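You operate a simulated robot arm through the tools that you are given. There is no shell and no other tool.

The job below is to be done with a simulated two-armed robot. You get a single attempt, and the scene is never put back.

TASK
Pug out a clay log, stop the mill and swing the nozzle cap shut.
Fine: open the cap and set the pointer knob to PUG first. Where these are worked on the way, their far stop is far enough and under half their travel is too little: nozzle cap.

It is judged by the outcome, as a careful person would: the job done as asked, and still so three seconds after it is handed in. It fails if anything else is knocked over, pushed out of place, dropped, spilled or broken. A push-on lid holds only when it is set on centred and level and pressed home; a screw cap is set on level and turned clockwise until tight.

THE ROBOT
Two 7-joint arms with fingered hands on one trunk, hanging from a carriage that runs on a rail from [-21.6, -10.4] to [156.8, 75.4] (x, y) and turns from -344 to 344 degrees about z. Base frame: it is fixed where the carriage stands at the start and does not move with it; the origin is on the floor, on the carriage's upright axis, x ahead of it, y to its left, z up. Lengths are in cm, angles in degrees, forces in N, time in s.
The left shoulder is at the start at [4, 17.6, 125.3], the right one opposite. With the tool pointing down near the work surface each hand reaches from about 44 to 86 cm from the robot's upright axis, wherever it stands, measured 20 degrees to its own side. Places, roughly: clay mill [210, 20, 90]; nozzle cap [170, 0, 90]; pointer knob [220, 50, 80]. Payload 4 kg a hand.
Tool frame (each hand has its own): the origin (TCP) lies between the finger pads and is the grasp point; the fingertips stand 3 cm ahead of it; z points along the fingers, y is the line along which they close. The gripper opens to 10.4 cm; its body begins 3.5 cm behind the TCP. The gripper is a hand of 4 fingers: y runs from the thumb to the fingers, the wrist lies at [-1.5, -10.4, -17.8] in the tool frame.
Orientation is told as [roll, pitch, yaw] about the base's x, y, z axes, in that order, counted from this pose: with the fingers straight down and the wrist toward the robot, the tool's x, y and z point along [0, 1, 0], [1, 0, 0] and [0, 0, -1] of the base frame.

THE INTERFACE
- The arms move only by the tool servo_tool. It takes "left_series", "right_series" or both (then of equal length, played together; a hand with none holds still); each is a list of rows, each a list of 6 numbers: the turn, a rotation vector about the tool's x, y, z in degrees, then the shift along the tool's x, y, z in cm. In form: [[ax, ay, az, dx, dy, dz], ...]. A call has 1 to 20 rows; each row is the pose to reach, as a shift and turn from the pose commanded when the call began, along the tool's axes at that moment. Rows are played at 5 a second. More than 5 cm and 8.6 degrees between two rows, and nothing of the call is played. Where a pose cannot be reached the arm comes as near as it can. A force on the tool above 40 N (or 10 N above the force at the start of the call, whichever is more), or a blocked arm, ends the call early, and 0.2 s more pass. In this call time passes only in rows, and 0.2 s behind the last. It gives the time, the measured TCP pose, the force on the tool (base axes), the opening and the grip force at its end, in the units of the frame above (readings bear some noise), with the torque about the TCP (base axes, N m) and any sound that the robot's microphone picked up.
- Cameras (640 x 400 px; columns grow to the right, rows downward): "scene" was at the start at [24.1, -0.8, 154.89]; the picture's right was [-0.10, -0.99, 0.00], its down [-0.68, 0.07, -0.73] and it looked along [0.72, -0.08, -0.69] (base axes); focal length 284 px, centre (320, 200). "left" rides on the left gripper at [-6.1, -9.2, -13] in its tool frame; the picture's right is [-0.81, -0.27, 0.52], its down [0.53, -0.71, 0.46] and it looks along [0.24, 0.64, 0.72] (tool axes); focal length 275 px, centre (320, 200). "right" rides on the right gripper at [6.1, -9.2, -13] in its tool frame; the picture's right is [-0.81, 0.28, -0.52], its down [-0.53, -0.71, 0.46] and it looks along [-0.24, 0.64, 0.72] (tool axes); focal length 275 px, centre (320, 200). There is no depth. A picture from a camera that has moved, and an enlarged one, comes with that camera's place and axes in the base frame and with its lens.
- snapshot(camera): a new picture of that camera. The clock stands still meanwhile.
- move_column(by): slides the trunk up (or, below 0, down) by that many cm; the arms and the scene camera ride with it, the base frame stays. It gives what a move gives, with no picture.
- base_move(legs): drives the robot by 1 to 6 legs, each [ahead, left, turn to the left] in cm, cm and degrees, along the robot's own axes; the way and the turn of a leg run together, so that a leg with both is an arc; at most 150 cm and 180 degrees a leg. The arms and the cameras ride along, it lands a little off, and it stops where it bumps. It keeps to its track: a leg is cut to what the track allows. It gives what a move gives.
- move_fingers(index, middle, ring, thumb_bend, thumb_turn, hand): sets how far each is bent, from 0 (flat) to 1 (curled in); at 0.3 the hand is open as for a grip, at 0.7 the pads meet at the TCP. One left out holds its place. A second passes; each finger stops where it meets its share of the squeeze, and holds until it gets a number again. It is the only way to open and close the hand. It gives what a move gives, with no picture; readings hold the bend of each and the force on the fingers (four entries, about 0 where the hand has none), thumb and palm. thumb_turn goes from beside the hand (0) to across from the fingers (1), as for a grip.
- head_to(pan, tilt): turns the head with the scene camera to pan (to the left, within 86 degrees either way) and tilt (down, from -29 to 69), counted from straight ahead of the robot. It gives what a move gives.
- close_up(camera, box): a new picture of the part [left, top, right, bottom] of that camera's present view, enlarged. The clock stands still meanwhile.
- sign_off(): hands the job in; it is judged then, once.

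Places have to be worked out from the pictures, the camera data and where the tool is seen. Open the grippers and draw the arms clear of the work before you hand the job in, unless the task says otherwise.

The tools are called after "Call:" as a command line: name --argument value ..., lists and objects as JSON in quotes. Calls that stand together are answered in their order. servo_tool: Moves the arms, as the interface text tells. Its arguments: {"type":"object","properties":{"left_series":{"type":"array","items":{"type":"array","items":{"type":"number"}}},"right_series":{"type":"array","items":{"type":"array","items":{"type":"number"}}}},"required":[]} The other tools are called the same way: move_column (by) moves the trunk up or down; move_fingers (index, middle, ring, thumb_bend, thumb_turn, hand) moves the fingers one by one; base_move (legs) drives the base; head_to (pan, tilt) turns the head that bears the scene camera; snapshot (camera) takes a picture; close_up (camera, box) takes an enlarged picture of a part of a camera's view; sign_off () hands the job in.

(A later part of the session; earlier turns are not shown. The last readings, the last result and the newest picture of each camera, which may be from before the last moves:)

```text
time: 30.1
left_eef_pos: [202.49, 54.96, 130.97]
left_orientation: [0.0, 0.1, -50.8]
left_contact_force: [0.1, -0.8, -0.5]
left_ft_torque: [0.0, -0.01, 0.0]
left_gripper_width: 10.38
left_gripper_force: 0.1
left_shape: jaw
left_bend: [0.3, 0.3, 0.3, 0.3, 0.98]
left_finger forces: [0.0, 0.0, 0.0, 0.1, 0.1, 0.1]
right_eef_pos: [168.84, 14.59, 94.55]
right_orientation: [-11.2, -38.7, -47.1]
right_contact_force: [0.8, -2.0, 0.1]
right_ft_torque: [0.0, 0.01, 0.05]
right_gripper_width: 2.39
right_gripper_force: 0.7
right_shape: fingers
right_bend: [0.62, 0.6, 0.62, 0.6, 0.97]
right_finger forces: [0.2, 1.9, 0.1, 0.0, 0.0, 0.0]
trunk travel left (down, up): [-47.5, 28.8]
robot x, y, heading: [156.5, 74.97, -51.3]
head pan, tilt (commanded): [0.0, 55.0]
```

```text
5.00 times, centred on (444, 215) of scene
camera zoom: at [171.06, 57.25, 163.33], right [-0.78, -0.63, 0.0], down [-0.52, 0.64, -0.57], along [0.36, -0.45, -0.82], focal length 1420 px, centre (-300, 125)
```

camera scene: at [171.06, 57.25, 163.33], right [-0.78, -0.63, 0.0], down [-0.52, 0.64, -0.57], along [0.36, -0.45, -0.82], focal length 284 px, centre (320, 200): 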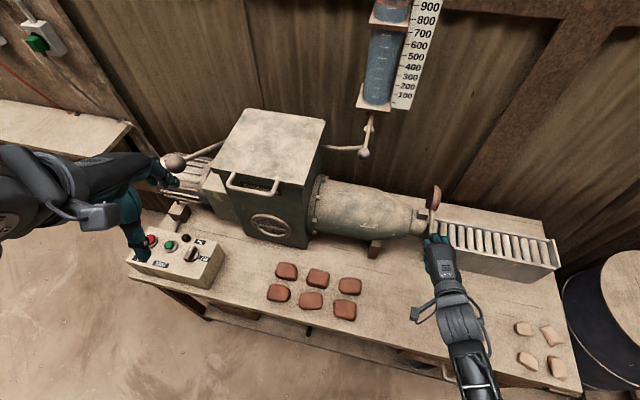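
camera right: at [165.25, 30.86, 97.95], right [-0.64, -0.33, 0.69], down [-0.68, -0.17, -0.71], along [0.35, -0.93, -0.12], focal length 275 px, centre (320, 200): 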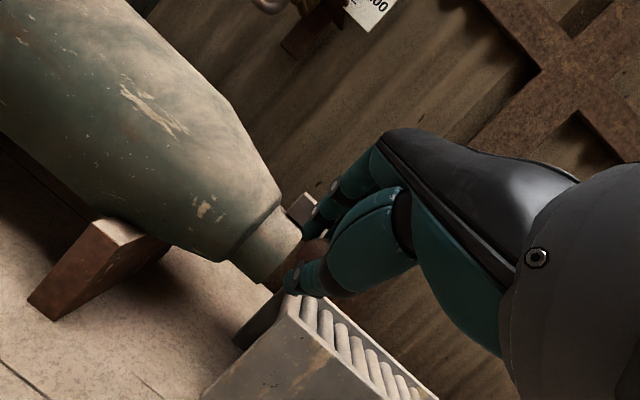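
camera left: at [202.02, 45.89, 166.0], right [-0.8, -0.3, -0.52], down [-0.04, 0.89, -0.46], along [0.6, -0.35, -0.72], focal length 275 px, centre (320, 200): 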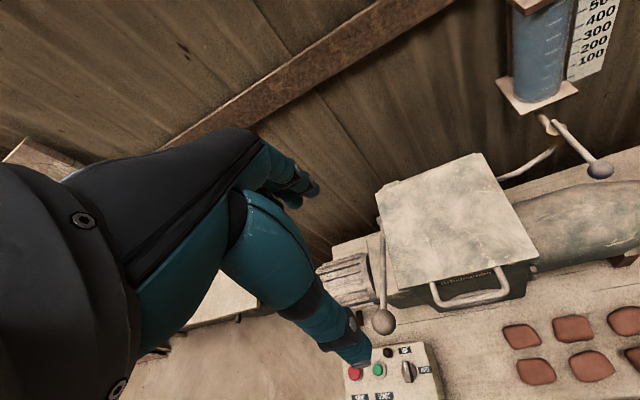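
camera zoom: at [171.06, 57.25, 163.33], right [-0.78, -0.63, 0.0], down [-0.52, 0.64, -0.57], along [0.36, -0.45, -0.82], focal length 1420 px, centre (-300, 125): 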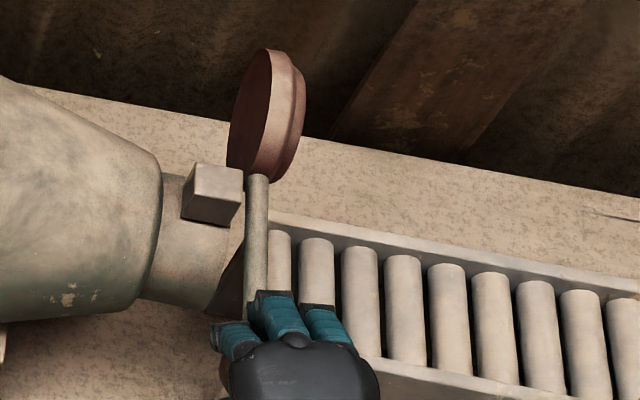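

The tray edge lies well inside and below the lever's path. I continue along the arc to 105°, letting the force limit tell me of the stop.

Call:
servo_tool --right_series '[[0, 0, 0, 0.186, -0.776, 0.737], [0, 0, 0, 0.359, -1.494, 1.54], [0, 0, 0, 0.513, -2.134, 2.41], [0, 0, 0, 0.65, -2.706, 3.32], [0, 0, 0, 0.768, -3.196, 4.3]]'

Call:
close_up --camera "scene" --box '[380, 175, 508, 255]'

Call:
close_up --camera "right" --box '[200, 180, 440, 330]'

```text
time: 31.0
left_eef_pos: [202.43, 55.04, 131.04]
left_orientation: [0.1, 0.0, -50.9]
left_contact_force: [0.6, -0.5, -0.3]
left_ft_torque: [0.0, 0.04, 0.0]
left_gripper_width: 10.36
left_gripper_force: 0.1
left_shape: jaw
left_bend: [0.3, 0.3, 0.3, 0.3, 0.98]
left_finger forces: [0.1, 0.0, 0.0, 0.1, 0.0, 0.0]
right_eef_pos: [169.04, 14.26, 92.81]
right_orientation: [-11.4, -40.4, -46.4]
right_contact_force: [-2.8, 5.3, 16.0]
right_ft_torque: [-0.54, -0.11, -0.08]
right_gripper_width: 2.44
right_gripper_force: 8.5
right_shape: fingers
right_bend: [0.62, 0.58, 0.62, 0.6, 0.97]
right_finger forces: [0.0, 17.0, 0.0, 0.1, 0.3, 0.0]
trunk travel left (down, up): [-47.5, 28.8]
robot x, y, heading: [156.49, 75.33, -50.8]
head pan, tilt (commanded): [0.0, 55.0]
stopped in row 4 (right hand): the force on the tool passed its limit at 45 N (the readings are from after the stop); the commanded pose is now the measured one
```

```text
5.00 times, centred on (444, 215) of scene
camera zoom: at [171.03, 57.23, 163.33], right [-0.78, -0.63, 0.0], down [-0.52, 0.64, -0.57], along [0.36, -0.45, -0.82], focal length 1420 px, centre (-300, 125)
```

zoom: 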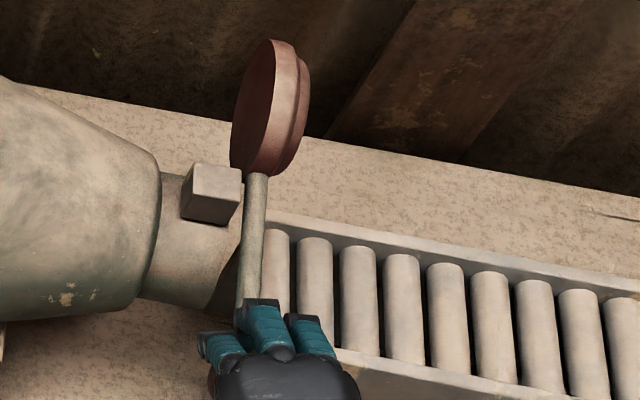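

```text
2.67 times, centred on (320, 255) of right
camera zoom: at [165.34, 30.66, 95.74], right [-0.66, -0.31, 0.69], down [-0.67, -0.19, -0.72], along [0.36, -0.93, -0.09], focal length 734 px, centre (320, 53)
```

zoom: 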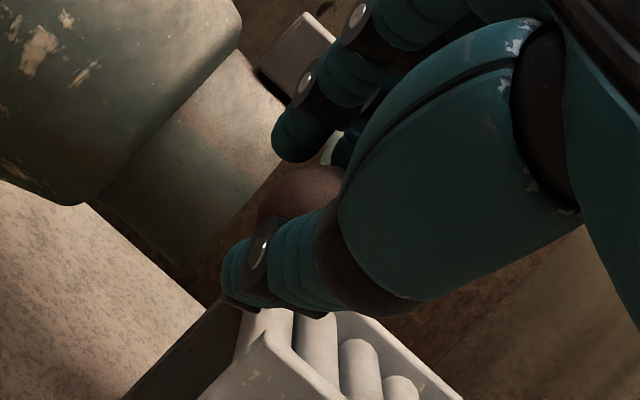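

The lever met its far stop at roughly horizontal (≈90°). I back off upward 1.5 cm along the arc to see if the lever stays there by itself.

Call:
servo_tool --right_series '[[0, 0, 0, -0.11, 0.47, -0.57], [0, 0, 0, -0.22, 0.93, -1.15], [0, 0, 0, -0.22, 0.93, -1.15]]'

Call:
close_up --camera "scene" --box '[380, 175, 508, 255]'

Call:
close_up --camera "right" --box '[200, 180, 440, 330]'

```text
time: 31.8
left_eef_pos: [202.34, 55.01, 130.97]
left_orientation: [0.0, -0.1, -50.9]
left_contact_force: [0.0, 0.0, -0.4]
left_ft_torque: [0.02, -0.01, 0.01]
left_gripper_width: 10.39
left_gripper_force: 0.1
left_shape: jaw
left_bend: [0.3, 0.3, 0.3, 0.3, 0.98]
left_finger forces: [0.1, 0.0, 0.0, 0.0, 0.0, 0.0]
right_eef_pos: [169.01, 14.46, 93.92]
right_orientation: [-11.2, -39.8, -46.7]
right_contact_force: [0.4, 0.5, -0.1]
right_ft_torque: [0.04, 0.01, 0.02]
right_gripper_width: 2.5
right_gripper_force: 0.3
right_shape: fingers
right_bend: [0.62, 0.62, 0.62, 0.59, 0.97]
right_finger forces: [0.0, 0.1, 0.0, 0.0, 1.0, 0.1]
trunk travel left (down, up): [-47.5, 28.8]
robot x, y, heading: [156.85, 75.32, -50.9]
head pan, tilt (commanded): [0.0, 55.0]
```

```text
5.00 times, centred on (444, 215) of scene
camera zoom: at [171.04, 57.26, 163.31], right [-0.78, -0.63, 0.0], down [-0.52, 0.64, -0.57], along [0.36, -0.45, -0.82], focal length 1420 px, centre (-300, 125)
```

zoom: 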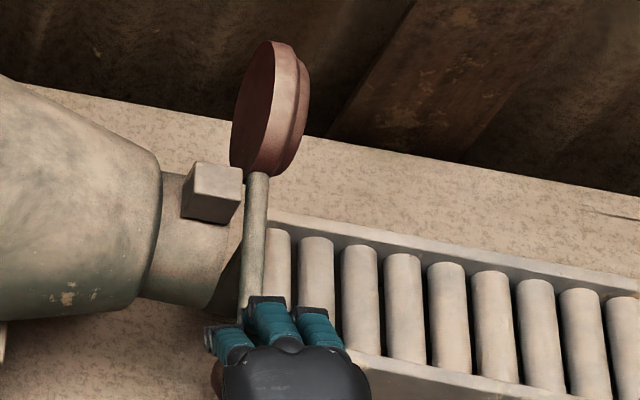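

```text
2.67 times, centred on (320, 255) of right
camera zoom: at [165.29, 30.8, 96.9], right [-0.65, -0.32, 0.69], down [-0.67, -0.18, -0.72], along [0.35, -0.93, -0.1], focal length 734 px, centre (320, 53)
```

zoom: 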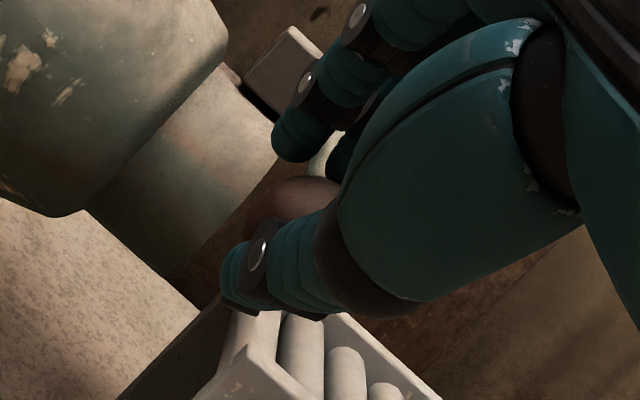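

The lever stays near horizontal with the fingers unloaded. I open the hand and withdraw back along the fingers, then verify that the cap stays open.

Call:
move_fingers --hand "right" --index 0.3 --middle 0.3 --ring 0.3 --thumb_bend 0.3

Call:
close_up --camera "scene" --box '[380, 175, 508, 255]'

Call:
snapshot --camera "right"

```text
time: 32.8
left_eef_pos: [202.51, 55.13, 131.02]
left_orientation: [0.0, 0.0, -50.9]
left_contact_force: [-0.1, 0.0, 0.4]
left_ft_torque: [-0.02, 0.0, -0.02]
left_gripper_width: 10.36
left_gripper_force: 0.1
left_shape: jaw
left_bend: [0.3, 0.3, 0.3, 0.3, 0.98]
left_finger forces: [0.1, 0.0, 0.1, 0.0, 0.0, 0.1]
right_eef_pos: [168.97, 14.41, 93.81]
right_orientation: [-11.3, -39.9, -46.6]
right_contact_force: [-0.4, 0.1, -1.0]
right_ft_torque: [-0.02, 0.0, 0.01]
right_gripper_width: 10.27
right_gripper_force: 0.1
right_shape: fingers
right_bend: [0.3, 0.3, 0.3, 0.3, 0.97]
right_finger forces: [0.0, 0.0, 0.0, 0.0, 0.0, 0.0]
trunk travel left (down, up): [-47.5, 28.8]
robot x, y, heading: [156.5, 74.96, -51.0]
head pan, tilt (commanded): [0.0, 55.0]
```

```text
5.00 times, centred on (444, 215) of scene
camera zoom: at [171.04, 57.25, 163.32], right [-0.78, -0.63, 0.0], down [-0.52, 0.64, -0.57], along [0.36, -0.45, -0.82], focal length 1420 px, centre (-300, 125)
```

zoom: 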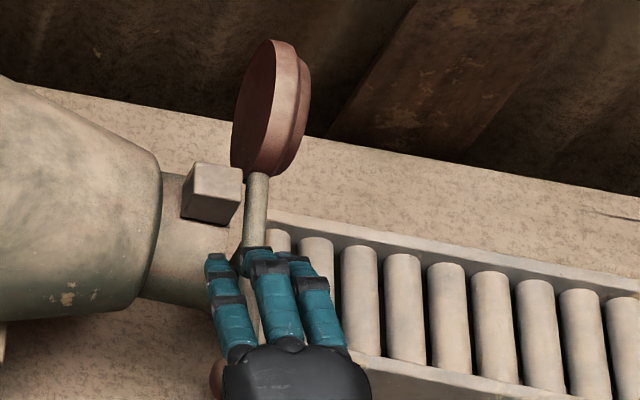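

```text
taken
camera right: at [165.31, 30.76, 96.96], right [-0.65, -0.32, 0.69], down [-0.67, -0.18, -0.72], along [0.35, -0.93, -0.1], focal length 275 px, centre (320, 200)
```

right: 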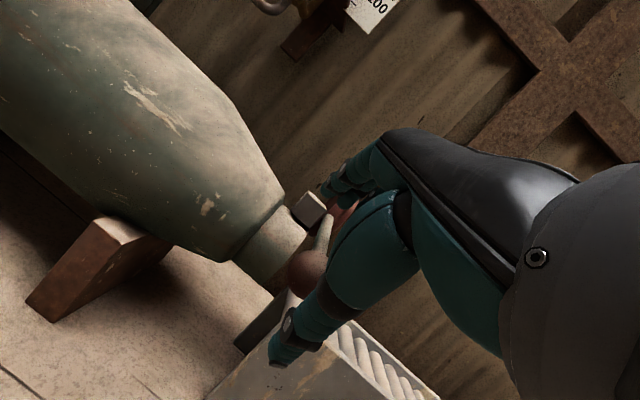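

The cap stays open on its own with the hand open. I withdraw the right hand back along its fingers, clear of the lever.

Call:
servo_tool --right_series '[[0, 0, 0, 0, 0, -3], [0, 0, 0, 0, 0, -6], [0, 0, 0, 0, 0, -10], [0, 0, 0, 0, 0, -14], [4, 1, 0, 0, -1, -18], [8, 2, 0, 0, -2, -22]]'

Call:
snapshot --camera "scene"

Call:
snapshot --camera "right"

Call:
snapshot --camera "left"

```text
time: 34.2
left_eef_pos: [202.44, 55.06, 131.03]
left_orientation: [0.0, 0.0, -50.9]
left_contact_force: [0.2, 0.4, 0.1]
left_ft_torque: [-0.03, -0.01, 0.0]
left_gripper_width: 10.39
left_gripper_force: 0.0
left_shape: jaw
left_bend: [0.3, 0.3, 0.3, 0.3, 0.98]
left_finger forces: [0.0, 0.0, 0.0, 0.0, 0.0, 0.0]
right_eef_pos: [162.81, 27.0, 106.78]
right_orientation: [-8.4, -32.1, -48.3]
right_contact_force: [0.5, -0.5, -0.1]
right_ft_torque: [-0.02, -0.03, -0.01]
right_gripper_width: 10.29
right_gripper_force: 0.0
right_shape: fingers
right_bend: [0.3, 0.3, 0.3, 0.3, 0.97]
right_finger forces: [0.0, 0.0, 0.0, 0.0, 0.0, 0.1]
right hand out of reach, approached as far as the arm can: row 6
trunk travel left (down, up): [-47.5, 28.8]
robot x, y, heading: [156.35, 75.26, -51.0]
head pan, tilt (commanded): [0.0, 55.0]
```

```text
taken
camera scene: at [171.07, 57.24, 163.33], right [-0.78, -0.63, 0.0], down [-0.52, 0.64, -0.57], along [0.36, -0.45, -0.82], focal length 284 px, centre (320, 200)
```

scene: 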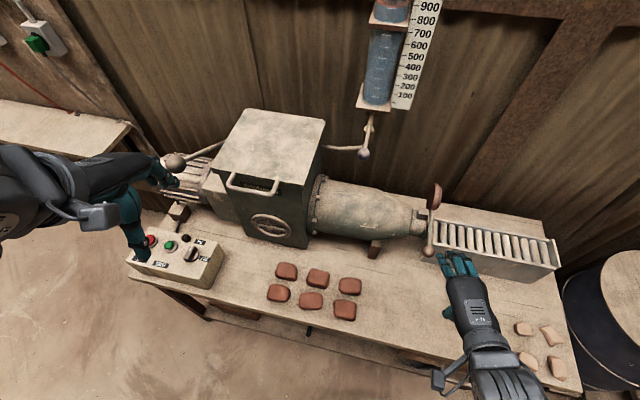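

```text
taken
camera right: at [159.37, 42.66, 112.12], right [-0.61, -0.41, 0.68], down [-0.71, -0.09, -0.7], along [0.35, -0.91, -0.24], focal length 275 px, centre (320, 200)
```

right: 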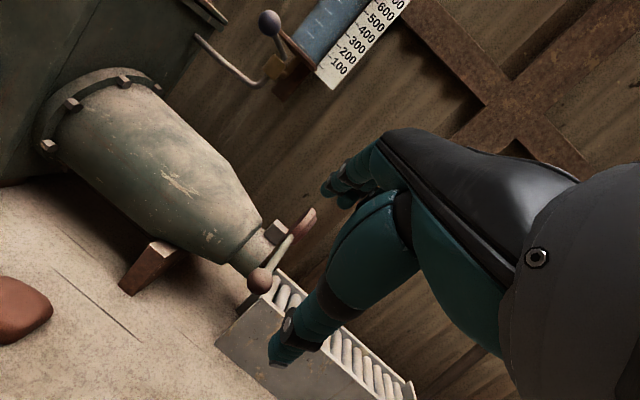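

```text
taken
camera left: at [191.99, 58.21, 144.02], right [-0.8, -0.3, -0.52], down [-0.04, 0.89, -0.46], along [0.6, -0.35, -0.72], focal length 275 px, centre (320, 200)
```

left: 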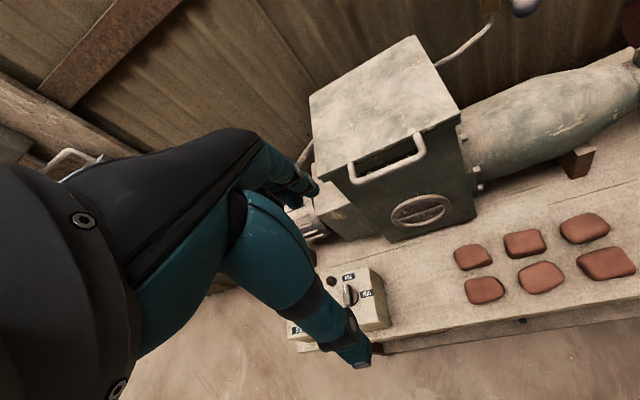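

The cap stays open. Next is the knob: I take close views of the control box from scene and left cameras to fix its place and the pointer's direction.

Call:
close_up --camera "scene" --box '[125, 220, 237, 290]'

Call:
close_up --camera "left" --box '[270, 250, 398, 330]'

```text
5.71 times, centred on (181, 255) of scene
camera zoom: at [171.07, 57.24, 163.33], right [-0.78, -0.63, 0.0], down [-0.52, 0.64, -0.57], along [0.36, -0.45, -0.82], focal length 1622 px, centre (1114, -114)
```

zoom: 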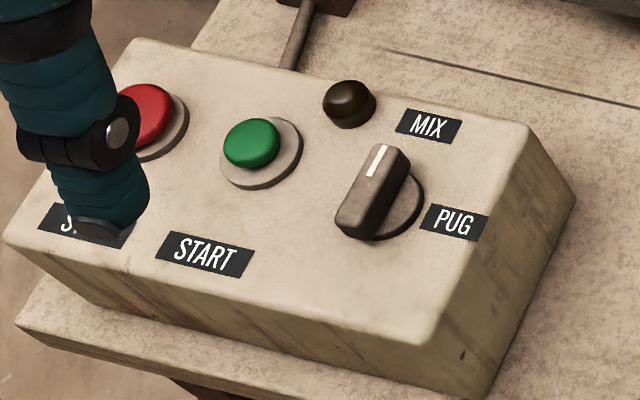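

```text
5.00 times, centred on (334, 290) of left
camera zoom: at [191.99, 58.21, 144.02], right [-0.8, -0.3, -0.52], down [-0.04, 0.89, -0.46], along [0.6, -0.35, -0.72], focal length 1376 px, centre (250, -250)
```

zoom: 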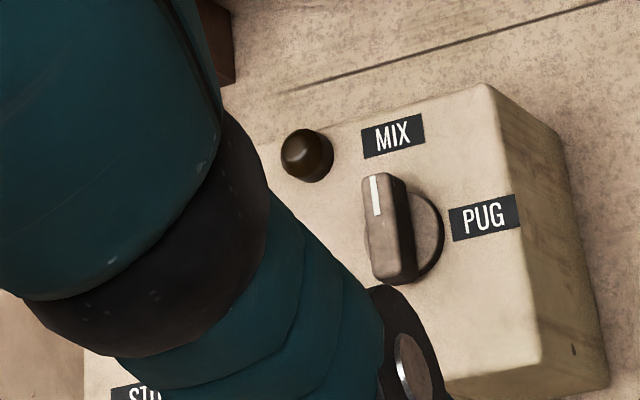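

The pointer lies across the box pointing at MIX (toward the wall); PUG is 90° clockwise seen from above, knob axis ≈ (225.1, 53.8), top ≈ 83. I pre-close the left hand to a narrow opening so it won't touch START, and lower it on the robot side, clear of the other lever.

Call:
move_fingers --hand "left" --index 0.53 --middle 0.53 --ring 0.53 --thumb_bend 0.53

Call:
servo_tool --left_series '[[0, 0, 0, 0, 0, 4], [0, 0, 0, 0, 0, 8], [0, 0, 0, 0, 0, 12], [0, 0, 0, 0, 0, 16], [0, 0, 0, 0, 0, 20], [0, 0, 0, 0, 0, 24], [0, 0, 0, 0, 0, 28], [0, 0, 0, 0, 0, 32], [0, 0, 0, 0, 0, 36]]'

Call:
snapshot --camera "scene"

Call:
snapshot --camera "left"

```text
time: 35.2
left_eef_pos: [202.38, 55.13, 131.02]
left_orientation: [0.0, 0.0, -51.0]
left_contact_force: [-0.6, -0.4, -0.2]
left_ft_torque: [0.02, -0.01, 0.01]
left_gripper_width: 4.47
left_gripper_force: 0.0
left_shape: fingers
left_bend: [0.53, 0.53, 0.53, 0.53, 0.98]
left_finger forces: [0.0, 0.0, 0.1, 0.0, 0.0, 0.1]
right_eef_pos: [162.76, 26.91, 106.67]
right_orientation: [-8.3, -32.2, -48.4]
right_contact_force: [0.4, 0.1, -0.6]
right_ft_torque: [-0.02, -0.01, 0.0]
right_gripper_width: 10.28
right_gripper_force: 0.1
right_shape: fingers
right_bend: [0.3, 0.3, 0.3, 0.3, 0.97]
right_finger forces: [0.0, 0.1, 0.0, 0.0, 0.0, 0.0]
trunk travel left (down, up): [-47.5, 28.8]
robot x, y, heading: [156.25, 75.3, -50.9]
head pan, tilt (commanded): [0.0, 55.0]
```

```text
time: 37.2
left_eef_pos: [202.11, 54.95, 95.08]
left_orientation: [0.0, 0.0, -50.9]
left_contact_force: [-0.4, 0.0, 0.3]
left_ft_torque: [0.01, 0.01, 0.02]
left_gripper_width: 4.45
left_gripper_force: 0.1
left_shape: fingers
left_bend: [0.53, 0.53, 0.53, 0.53, 0.98]
left_finger forces: [0.1, 0.0, 0.1, 0.0, 0.1, 0.0]
right_eef_pos: [162.76, 26.81, 106.79]
right_orientation: [-8.3, -32.1, -48.3]
right_contact_force: [0.1, -0.1, 0.4]
right_ft_torque: [-0.03, -0.01, -0.01]
right_gripper_width: 10.27
right_gripper_force: 0.0
right_shape: fingers
right_bend: [0.3, 0.3, 0.3, 0.3, 0.97]
right_finger forces: [0.0, 0.1, 0.1, 0.0, 0.0, 0.1]
trunk travel left (down, up): [-47.5, 28.8]
robot x, y, heading: [156.47, 75.28, -50.8]
head pan, tilt (commanded): [0.0, 55.0]
```

```text
taken
camera scene: at [171.01, 57.25, 163.32], right [-0.78, -0.63, 0.0], down [-0.52, 0.64, -0.57], along [0.36, -0.45, -0.82], focal length 284 px, centre (320, 200)
```

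scene: 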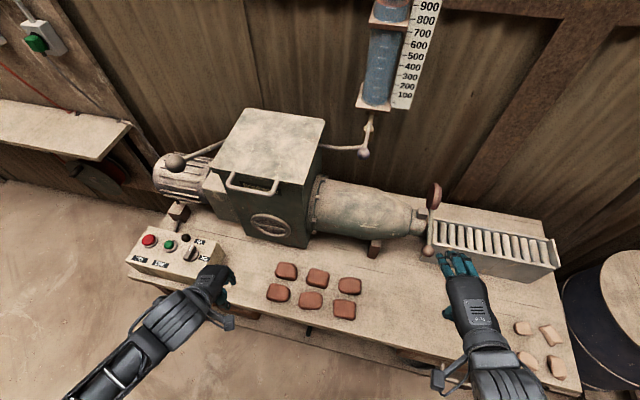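

```text
taken
camera left: at [191.65, 58.12, 108.04], right [-0.8, -0.3, -0.52], down [-0.04, 0.89, -0.46], along [0.6, -0.35, -0.72], focal length 275 px, centre (320, 200)
```

left: 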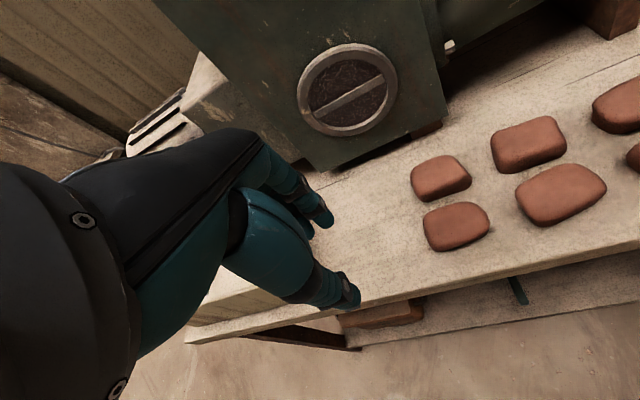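

Path is clear: I turn the left hand's yaw to about +5° while moving toward the knob at height ~91, stopping short of it.

Call:
servo_tool --left_series '[[0, 0, -8, 1.37, 1.01, 0.57], [0, 0, -16, 2.74, 2.02, 1.14], [0, 0, -24, 4.11, 3.03, 1.71], [0, 0, -32, 5.48, 4.04, 2.28], [0, 0, -40, 6.85, 5.05, 2.85], [0, 0, -48, 8.22, 6.06, 3.42], [0, 0, -56, 9.58, 7.08, 4.0]]'

Call:
snapshot --camera "scene"

Call:
snapshot --camera "left"

```text
time: 38.8
left_eef_pos: [214.43, 55.52, 91.07]
left_orientation: [0.0, 0.0, 5.2]
left_contact_force: [0.0, 0.0, -0.6]
left_ft_torque: [-0.03, 0.01, 0.04]
left_gripper_width: 4.46
left_gripper_force: 0.0
left_shape: fingers
left_bend: [0.53, 0.53, 0.53, 0.53, 0.98]
left_finger forces: [0.0, 0.1, 0.1, 0.0, 0.0, 0.0]
right_eef_pos: [162.78, 26.93, 106.72]
right_orientation: [-8.2, -32.0, -48.4]
right_contact_force: [0.9, 0.7, 0.1]
right_ft_torque: [0.01, -0.03, 0.04]
right_gripper_width: 10.3
right_gripper_force: 0.0
right_shape: fingers
right_bend: [0.3, 0.3, 0.3, 0.3, 0.97]
right_finger forces: [0.0, 0.1, 0.0, 0.1, 0.0, 0.0]
trunk travel left (down, up): [-47.5, 28.8]
robot x, y, heading: [156.45, 75.23, -50.9]
head pan, tilt (commanded): [0.0, 55.0]
```

```text
taken
camera scene: at [171.04, 57.24, 163.33], right [-0.78, -0.63, 0.0], down [-0.52, 0.64, -0.57], along [0.36, -0.45, -0.82], focal length 284 px, centre (320, 200)
```

scene: 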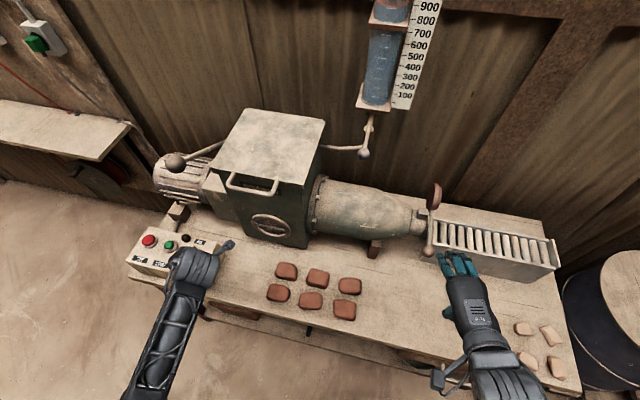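

```text
taken
camera left: at [205.86, 48.5, 104.13], right [-0.2, -0.83, -0.52], down [-0.76, 0.47, -0.45], along [0.62, 0.3, -0.72], focal length 275 px, centre (320, 200)
```

left: 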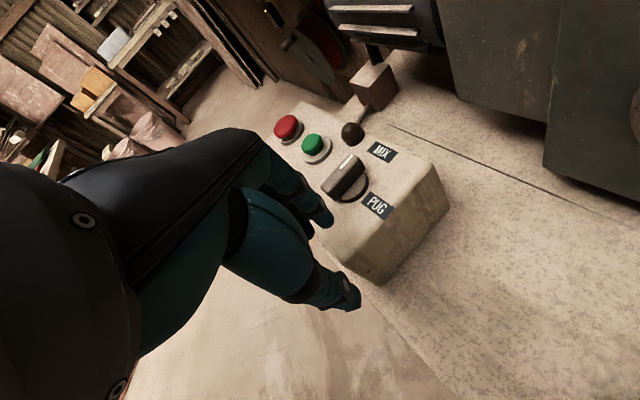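

From the left camera the knob centre comes out at (225.2, 53.6, 83), agreeing with before. I move over it at height 91 and check.

Call:
servo_tool --left_series '[[0, 0, 0, -0.95, 3.5, 0], [0, 0, 0, -1.9, 7.0, 0], [0, 0, 0, -2.78, 10.5, 0]]'

Call:
snapshot --camera "left"

Call:
close_up --camera "scene" --box '[120, 140, 280, 240]'

```text
time: 39.6
left_eef_pos: [225.05, 53.81, 91.02]
left_orientation: [0.0, 0.0, 5.1]
left_contact_force: [0.7, -0.6, -1.2]
left_ft_torque: [-0.02, 0.01, -0.01]
left_gripper_width: 4.48
left_gripper_force: 0.0
left_shape: fingers
left_bend: [0.53, 0.53, 0.53, 0.53, 0.98]
left_finger forces: [0.1, 0.1, 0.0, 0.0, 0.0, 0.0]
right_eef_pos: [162.89, 26.84, 106.73]
right_orientation: [-8.4, -32.1, -48.3]
right_contact_force: [0.2, -0.2, -0.2]
right_ft_torque: [-0.01, -0.04, -0.01]
right_gripper_width: 10.29
right_gripper_force: 0.1
right_shape: fingers
right_bend: [0.3, 0.3, 0.3, 0.3, 0.97]
right_finger forces: [0.0, 0.0, 0.1, 0.1, 0.1, 0.0]
trunk travel left (down, up): [-47.5, 28.8]
robot x, y, heading: [156.32, 75.17, -50.9]
head pan, tilt (commanded): [0.0, 55.0]
```

```text
taken
camera left: at [216.59, 46.82, 104.04], right [-0.2, -0.83, -0.52], down [-0.76, 0.47, -0.46], along [0.62, 0.3, -0.72], focal length 275 px, centre (320, 200)
```

left: 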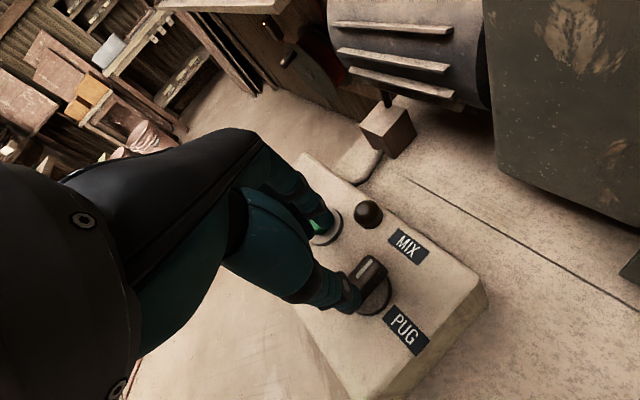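

```text
4.00 times, centred on (200, 190) of scene
camera zoom: at [171.08, 57.25, 163.33], right [-0.78, -0.63, 0.0], down [-0.52, 0.64, -0.57], along [0.36, -0.45, -0.82], focal length 1136 px, centre (800, 240)
```

zoom: 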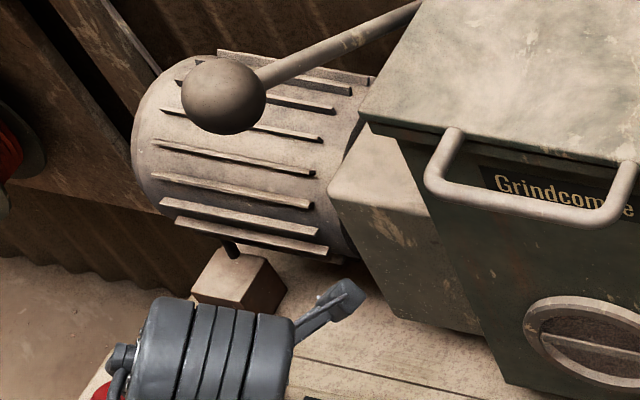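

Call:
close_up --camera "left" --box '[280, 180, 440, 280]'

Call:
close_up --camera "left" --box '[310, 240, 438, 320]'

```text
4.00 times, centred on (360, 230) of left
camera zoom: at [216.59, 46.82, 104.04], right [-0.2, -0.83, -0.52], down [-0.76, 0.47, -0.46], along [0.62, 0.3, -0.72], focal length 1101 px, centre (160, 80)
```

zoom: 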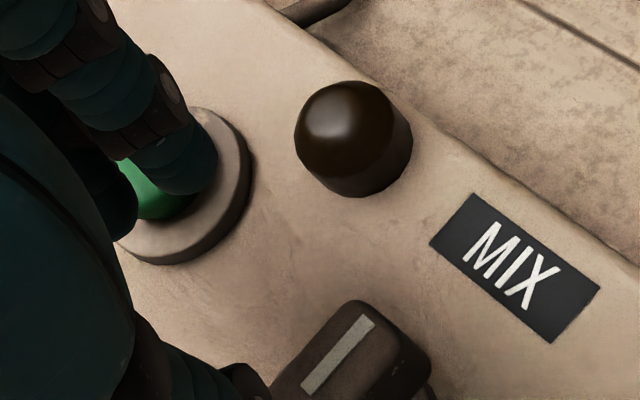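

```text
5.00 times, centred on (374, 280) of left
camera zoom: at [216.59, 46.82, 104.04], right [-0.2, -0.83, -0.52], down [-0.76, 0.47, -0.46], along [0.62, 0.3, -0.72], focal length 1376 px, centre (50, -200)
```

zoom: 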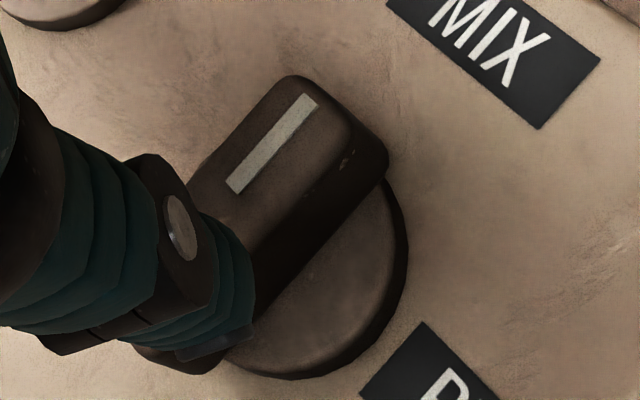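

The knob axis is ≈ (225.0, 54.0), right under the TCP; index and middle straddle it. I curl the ring finger away so it cannot touch START, then lower to about z 84.7.

Call:
move_fingers --hand "left" --ring 0.95

Call:
servo_tool --left_series '[[0, 0, 0, 0.1, 0, 1.5], [0, 0, 0, 0.1, 0, 3], [0, 0, 0, 0.1, 0, 4], [0, 0, 0, 0.1, 0, 5]]'

Call:
close_up --camera "left" --box '[240, 150, 432, 270]'

```text
time: 40.6
left_eef_pos: [224.95, 53.76, 91.0]
left_orientation: [0.1, 0.0, 5.1]
left_contact_force: [1.0, -0.4, 0.4]
left_ft_torque: [-0.03, 0.0, -0.01]
left_gripper_width: 4.48
left_gripper_force: 0.0
left_shape: fingers
left_bend: [0.53, 0.53, 0.95, 0.53, 0.98]
left_finger forces: [0.0, 0.0, 0.1, 0.1, 0.0, 0.0]
right_eef_pos: [162.79, 26.85, 106.76]
right_orientation: [-8.3, -32.1, -48.3]
right_contact_force: [0.9, -0.2, -0.6]
right_ft_torque: [-0.01, 0.0, 0.0]
right_gripper_width: 10.3
right_gripper_force: 0.0
right_shape: fingers
right_bend: [0.3, 0.3, 0.3, 0.3, 0.97]
right_finger forces: [0.1, 0.0, 0.1, 0.0, 0.1, 0.0]
trunk travel left (down, up): [-47.5, 28.8]
robot x, y, heading: [156.57, 75.3, -51.0]
head pan, tilt (commanded): [0.0, 55.0]
```

```text
time: 41.6
left_eef_pos: [225.24, 53.94, 85.96]
left_orientation: [0.0, 0.0, 5.1]
left_contact_force: [0.6, 0.2, 0.1]
left_ft_torque: [0.03, 0.02, -0.02]
left_gripper_width: 4.46
left_gripper_force: 0.1
left_shape: fingers
left_bend: [0.53, 0.53, 0.95, 0.53, 0.98]
left_finger forces: [0.0, 0.0, 0.0, 0.0, 0.0, 0.0]
right_eef_pos: [162.78, 26.89, 106.7]
right_orientation: [-8.4, -32.1, -48.3]
right_contact_force: [-0.2, 0.5, 0.0]
right_ft_torque: [0.0, -0.03, 0.04]
right_gripper_width: 10.27
right_gripper_force: 0.1
right_shape: fingers
right_bend: [0.3, 0.3, 0.3, 0.3, 0.97]
right_finger forces: [0.0, 0.0, 0.1, 0.1, 0.0, 0.0]
trunk travel left (down, up): [-47.5, 28.8]
robot x, y, heading: [156.86, 75.76, -50.8]
head pan, tilt (commanded): [0.0, 55.0]
```

```text
3.33 times, centred on (336, 210) of left
camera zoom: at [216.51, 46.87, 98.99], right [-0.2, -0.83, -0.52], down [-0.76, 0.47, -0.46], along [0.62, 0.3, -0.72], focal length 918 px, centre (267, 167)
```

zoom: 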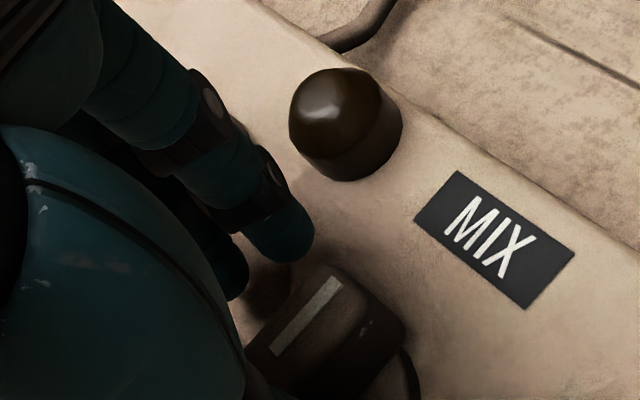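

No contact so far; the two fingers are beyond the pointer bar and the thumb on this side. I lower another 1.6 cm.

Call:
servo_tool --left_series '[[0, 0, 0, 0, 0, 0.8], [0, 0, 0, 0, 0, 1.6]]'

Call:
close_up --camera "left" --box '[240, 150, 432, 270]'

Call:
snapshot --camera "left"

```text
time: 42.3
left_eef_pos: [225.53, 53.73, 85.24]
left_orientation: [-0.7, -1.1, 5.1]
left_contact_force: [-5.1, 2.2, 13.4]
left_ft_torque: [0.19, -0.07, 0.01]
left_gripper_width: 5.05
left_gripper_force: 7.2
left_shape: fingers
left_bend: [0.53, 0.53, 0.95, 0.49, 0.98]
left_finger forces: [0.4, 10.4, 0.0, 0.0, 4.2, 0.1]
right_eef_pos: [162.71, 26.94, 106.71]
right_orientation: [-8.3, -32.1, -48.4]
right_contact_force: [0.6, -0.2, -0.4]
right_ft_torque: [0.0, 0.02, 0.01]
right_gripper_width: 10.31
right_gripper_force: 0.1
right_shape: fingers
right_bend: [0.3, 0.3, 0.3, 0.3, 0.97]
right_finger forces: [0.0, 0.0, 0.1, 0.1, 0.1, 0.1]
trunk travel left (down, up): [-47.5, 28.8]
robot x, y, heading: [156.62, 75.11, -50.7]
head pan, tilt (commanded): [0.0, 55.0]
stopped in row 2 (left hand): the force on the tool passed its limit at 42 N (the readings are from after the stop); the commanded pose is now the measured one
```

```text
3.33 times, centred on (336, 210) of left
camera zoom: at [216.77, 46.75, 98.22], right [-0.19, -0.84, -0.51], down [-0.75, 0.46, -0.47], along [0.63, 0.29, -0.72], focal length 918 px, centre (267, 167)
```

zoom: 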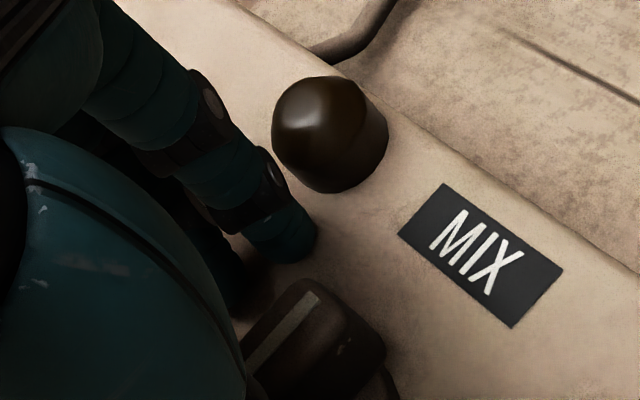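

```text
taken
camera left: at [216.77, 46.75, 98.22], right [-0.19, -0.84, -0.51], down [-0.75, 0.46, -0.47], along [0.63, 0.29, -0.72], focal length 275 px, centre (320, 200)
```

left: 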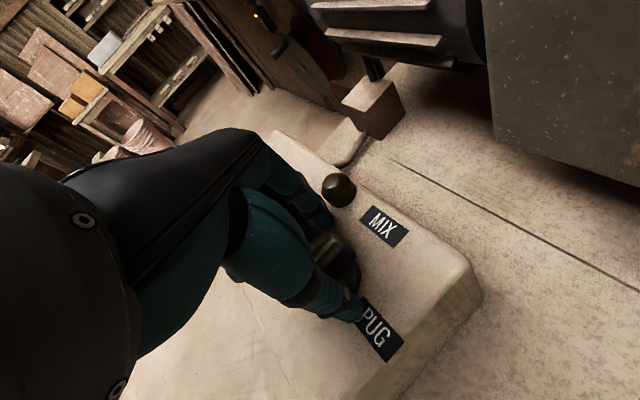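

The fingertips seem to have met the knob's base disc (about z 82), so they are deep enough beside the bar. I lift 0.6 cm and close thumb, index and middle on the bar.

Call:
servo_tool --left_series '[[0, 0, 0, 0, 0, -0.3], [0, 0, 0, 0, 0, -0.6]]'

Call:
move_fingers --hand "left" --index 0.75 --middle 0.75 --thumb_bend 0.75

Call:
close_up --camera "left" --box '[240, 180, 432, 300]'

```text
time: 42.9
left_eef_pos: [225.19, 53.75, 85.48]
left_orientation: [-0.4, -0.5, 5.1]
left_contact_force: [-2.1, 1.1, -0.5]
left_ft_torque: [-0.02, 0.06, -0.01]
left_gripper_width: 4.79
left_gripper_force: 0.8
left_shape: fingers
left_bend: [0.53, 0.53, 0.95, 0.5, 0.97]
left_finger forces: [0.1, 0.0, 0.0, 0.1, 1.7, 0.0]
right_eef_pos: [162.65, 26.88, 106.76]
right_orientation: [-8.3, -32.0, -48.3]
right_contact_force: [-0.3, 0.5, -0.1]
right_ft_torque: [0.0, -0.02, 0.02]
right_gripper_width: 10.29
right_gripper_force: 0.1
right_shape: fingers
right_bend: [0.3, 0.3, 0.3, 0.3, 0.97]
right_finger forces: [0.0, 0.0, 0.0, 0.1, 0.0, 0.0]
trunk travel left (down, up): [-47.5, 28.8]
robot x, y, heading: [156.3, 75.17, -51.1]
head pan, tilt (commanded): [0.0, 55.0]
```

```text
time: 43.9
left_eef_pos: [225.3, 53.67, 85.68]
left_orientation: [-0.5, -0.5, 5.2]
left_contact_force: [-4.9, 3.5, 0.6]
left_ft_torque: [0.04, 0.35, -0.07]
left_gripper_width: 2.28
left_gripper_force: 15.5
left_shape: fingers
left_bend: [0.73, 0.72, 0.95, 0.56, 0.96]
left_finger forces: [6.1, 8.4, 0.0, 0.0, 16.7, 0.0]
right_eef_pos: [162.75, 27.06, 106.67]
right_orientation: [-8.3, -32.0, -48.3]
right_contact_force: [-0.1, 0.5, 0.5]
right_ft_torque: [0.01, 0.01, 0.01]
right_gripper_width: 10.29
right_gripper_force: 0.1
right_shape: fingers
right_bend: [0.3, 0.3, 0.3, 0.3, 0.97]
right_finger forces: [0.0, 0.0, 0.0, 0.0, 0.1, 0.0]
trunk travel left (down, up): [-47.5, 28.8]
robot x, y, heading: [156.71, 75.17, -50.8]
head pan, tilt (commanded): [0.0, 55.0]
```

```text
3.33 times, centred on (336, 240) of left
camera zoom: at [216.61, 46.84, 98.59], right [-0.2, -0.84, -0.51], down [-0.75, 0.46, -0.47], along [0.63, 0.3, -0.72], focal length 918 px, centre (267, 67)
```

zoom: 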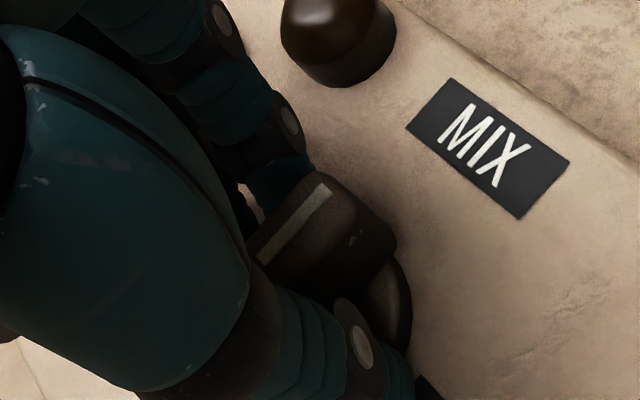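

The bar is held (fingers 6–8 N, thumb 17 N). I turn the hand clockwise (seen from above) by 40° about the knob axis and check that the knob follows.

Call:
servo_tool --left_series '[[0, 0, 8, -0.08, -0.03, 0], [0, 0, 16, -0.16, -0.08, 0], [0, 0, 24, -0.23, -0.13, 0], [0, 0, 32, -0.29, -0.2, 0], [0, 0, 40, -0.34, -0.27, 0]]'

Call:
snapshot --camera "left"

Call:
close_up --camera "scene" --box '[115, 200, 275, 300]'

```text
time: 45.1
left_eef_pos: [225.07, 53.33, 85.66]
left_orientation: [0.2, -0.8, -35.1]
left_contact_force: [-6.7, 2.4, 4.6]
left_ft_torque: [0.16, 0.45, 0.02]
left_gripper_width: 2.34
left_gripper_force: 13.8
left_shape: fingers
left_bend: [0.73, 0.74, 0.95, 0.59, 0.94]
left_finger forces: [8.6, 1.8, 0.1, 0.1, 17.8, 0.0]
right_eef_pos: [162.76, 26.94, 106.76]
right_orientation: [-8.4, -31.9, -48.3]
right_contact_force: [0.2, -0.2, 0.0]
right_ft_torque: [0.0, -0.01, 0.01]
right_gripper_width: 10.26
right_gripper_force: 0.0
right_shape: fingers
right_bend: [0.3, 0.3, 0.3, 0.3, 0.97]
right_finger forces: [0.0, 0.0, 0.0, 0.1, 0.0, 0.0]
trunk travel left (down, up): [-47.5, 28.8]
robot x, y, heading: [156.34, 75.15, -50.8]
head pan, tilt (commanded): [0.0, 55.0]
```

```text
taken
camera left: at [213.93, 53.61, 98.52], right [-0.68, -0.51, -0.52], down [-0.27, 0.84, -0.47], along [0.68, -0.18, -0.71], focal length 275 px, centre (320, 200)
```

left: 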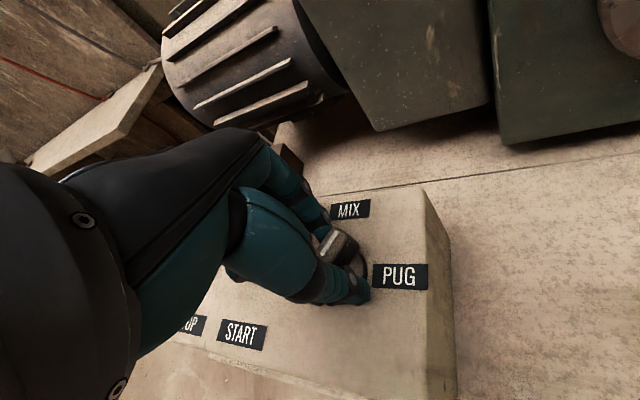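

```text
4.00 times, centred on (195, 250) of scene
camera zoom: at [171.0, 57.27, 163.31], right [-0.78, -0.63, 0.0], down [-0.52, 0.64, -0.57], along [0.36, -0.45, -0.82], focal length 1136 px, centre (820, 0)
```

zoom: 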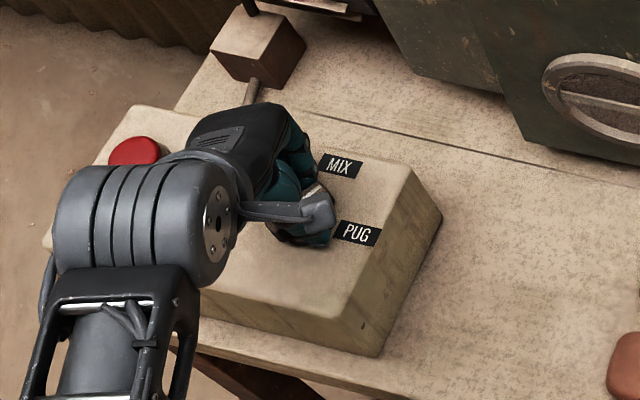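

The knob appears to follow (stripe turning toward PUG). I continue another 40°.

Call:
close_up --camera "left" --box '[270, 190, 430, 290]'

Call:
servo_tool --left_series '[[0, 0, 8, -0.08, -0.03, 0], [0, 0, 16, -0.16, -0.08, 0], [0, 0, 24, -0.23, -0.13, 0], [0, 0, 32, -0.29, -0.2, 0], [0, 0, 40, -0.34, -0.27, 0]]'

Call:
close_up --camera "left" --box '[270, 190, 430, 290]'

```text
4.00 times, centred on (350, 240) of left
camera zoom: at [213.93, 53.61, 98.52], right [-0.68, -0.51, -0.52], down [-0.27, 0.84, -0.47], along [0.68, -0.18, -0.71], focal length 1101 px, centre (200, 40)
```

zoom: 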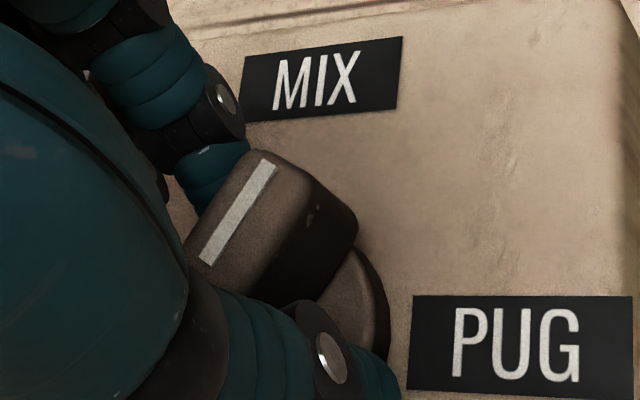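

```text
time: 46.3
left_eef_pos: [224.66, 53.23, 85.69]
left_orientation: [0.5, -0.5, -75.0]
left_contact_force: [-7.3, 1.1, 7.5]
left_ft_torque: [0.24, 0.34, 0.03]
left_gripper_width: 2.26
left_gripper_force: 13.6
left_shape: fingers
left_bend: [0.73, 0.75, 0.95, 0.61, 0.93]
left_finger forces: [9.7, 1.8, 0.1, 0.0, 15.6, 0.1]
right_eef_pos: [162.79, 26.9, 106.56]
right_orientation: [-8.3, -32.1, -48.4]
right_contact_force: [-0.3, 0.0, -0.1]
right_ft_torque: [-0.01, -0.02, 0.01]
right_gripper_width: 10.31
right_gripper_force: 0.0
right_shape: fingers
right_bend: [0.3, 0.3, 0.3, 0.3, 0.97]
right_finger forces: [0.1, 0.0, 0.0, 0.0, 0.0, 0.0]
trunk travel left (down, up): [-47.5, 28.8]
robot x, y, heading: [156.56, 75.01, -50.9]
head pan, tilt (commanded): [0.0, 55.0]
```

```text
4.00 times, centred on (350, 240) of left
camera zoom: at [216.32, 60.48, 98.53], right [-0.85, 0.05, -0.53], down [0.34, 0.82, -0.46], along [0.41, -0.57, -0.72], focal length 1101 px, centre (200, 40)
```

zoom: 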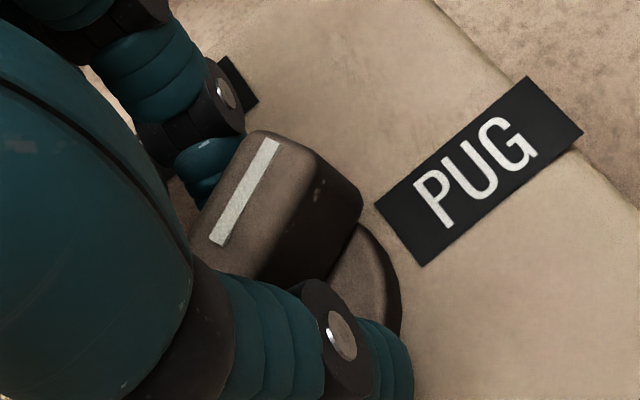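

The pointer is now at about two thirds of the way. I continue clockwise by 30° more toward PUG.

Call:
servo_tool --left_series '[[0, 0, 8, -0.08, -0.03, 0], [0, 0, 16, -0.16, -0.08, 0], [0, 0, 24, -0.23, -0.13, 0], [0, 0, 30, -0.27, -0.18, 0]]'

Call:
close_up --camera "left" --box '[270, 190, 430, 290]'

Call:
close_up --camera "scene" --box '[115, 200, 275, 300]'

```text
time: 47.3
left_eef_pos: [224.67, 53.3, 85.83]
left_orientation: [0.9, -0.3, -104.9]
left_contact_force: [-0.8, -0.7, 9.8]
left_ft_torque: [0.39, 0.17, 0.2]
left_gripper_width: 1.67
left_gripper_force: 17.7
left_shape: fingers
left_bend: [0.73, 0.75, 0.95, 0.65, 0.92]
left_finger forces: [12.8, 1.3, 0.1, 0.0, 21.8, 0.0]
right_eef_pos: [162.86, 26.81, 106.8]
right_orientation: [-8.3, -32.1, -48.2]
right_contact_force: [-0.3, 0.8, -0.4]
right_ft_torque: [0.01, -0.01, 0.04]
right_gripper_width: 10.26
right_gripper_force: 0.0
right_shape: fingers
right_bend: [0.3, 0.3, 0.3, 0.3, 0.97]
right_finger forces: [0.1, 0.0, 0.0, 0.0, 0.0, 0.1]
trunk travel left (down, up): [-47.5, 28.8]
robot x, y, heading: [156.55, 74.91, -50.7]
head pan, tilt (commanded): [0.0, 55.0]
```

```text
4.00 times, centred on (350, 240) of left
camera zoom: at [220.95, 63.72, 98.64], right [-0.7, 0.47, -0.53], down [0.71, 0.55, -0.45], along [0.08, -0.69, -0.72], focal length 1101 px, centre (200, 40)
```

zoom: 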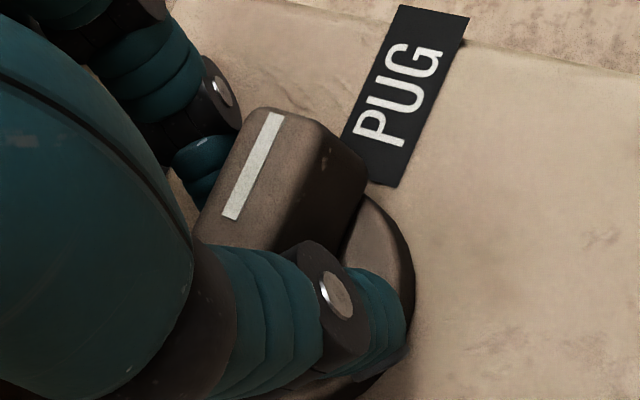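

```text
4.00 times, centred on (195, 250) of scene
camera zoom: at [171.08, 57.25, 163.33], right [-0.78, -0.63, 0.0], down [-0.52, 0.64, -0.57], along [0.36, -0.45, -0.82], focal length 1136 px, centre (820, 0)
```

zoom: 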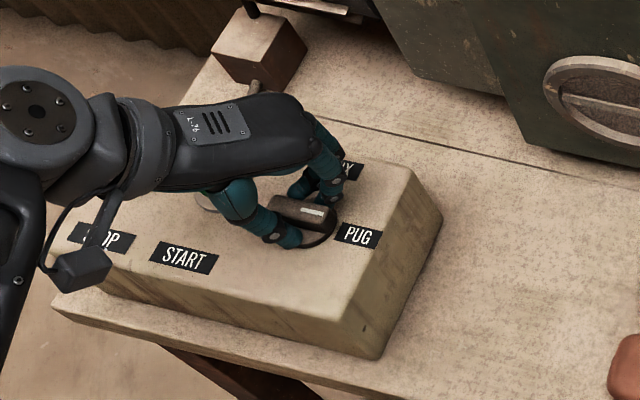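

The stripe now points at PUG (≈ −152° versus label −153°) and torque is rising. I nudge 5° more to be sure it sits at its stop.

Call:
servo_tool --left_series '[[0, 0, 3, -0.03, -0.01, 0], [0, 0, 6, -0.06, -0.02, 0]]'

Call:
close_up --camera "scene" --box '[155, 230, 235, 280]'

```text
time: 47.9
left_eef_pos: [224.58, 53.19, 85.76]
left_orientation: [1.0, -0.1, -110.9]
left_contact_force: [3.2, -3.4, 6.8]
left_ft_torque: [0.2, 0.01, 0.27]
left_gripper_width: 1.72
left_gripper_force: 19.5
left_shape: fingers
left_bend: [0.73, 0.75, 0.95, 0.66, 0.91]
left_finger forces: [18.6, 0.6, 0.1, 0.0, 20.1, 0.1]
right_eef_pos: [162.99, 26.91, 106.75]
right_orientation: [-8.3, -32.0, -48.3]
right_contact_force: [-0.3, 0.3, 0.0]
right_ft_torque: [0.01, -0.01, 0.04]
right_gripper_width: 10.29
right_gripper_force: 0.0
right_shape: fingers
right_bend: [0.3, 0.3, 0.3, 0.3, 0.97]
right_finger forces: [0.1, 0.0, 0.1, 0.0, 0.0, 0.1]
trunk travel left (down, up): [-47.5, 28.8]
robot x, y, heading: [156.45, 75.37, -50.9]
head pan, tilt (commanded): [0.0, 55.0]
```

```text
8.00 times, centred on (195, 255) of scene
camera zoom: at [171.11, 57.22, 163.34], right [-0.78, -0.63, 0.0], down [-0.52, 0.64, -0.57], along [0.36, -0.45, -0.82], focal length 2272 px, centre (1320, -240)
```

zoom: 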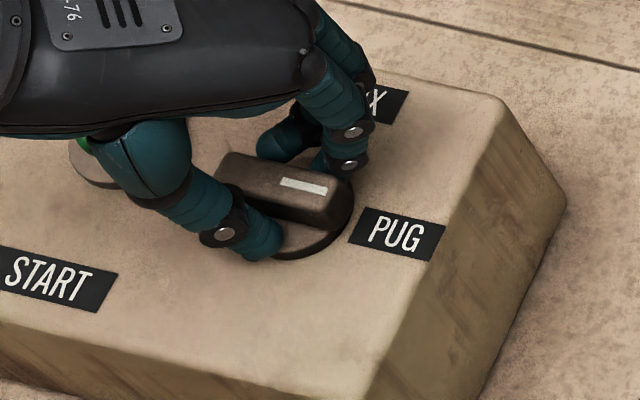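

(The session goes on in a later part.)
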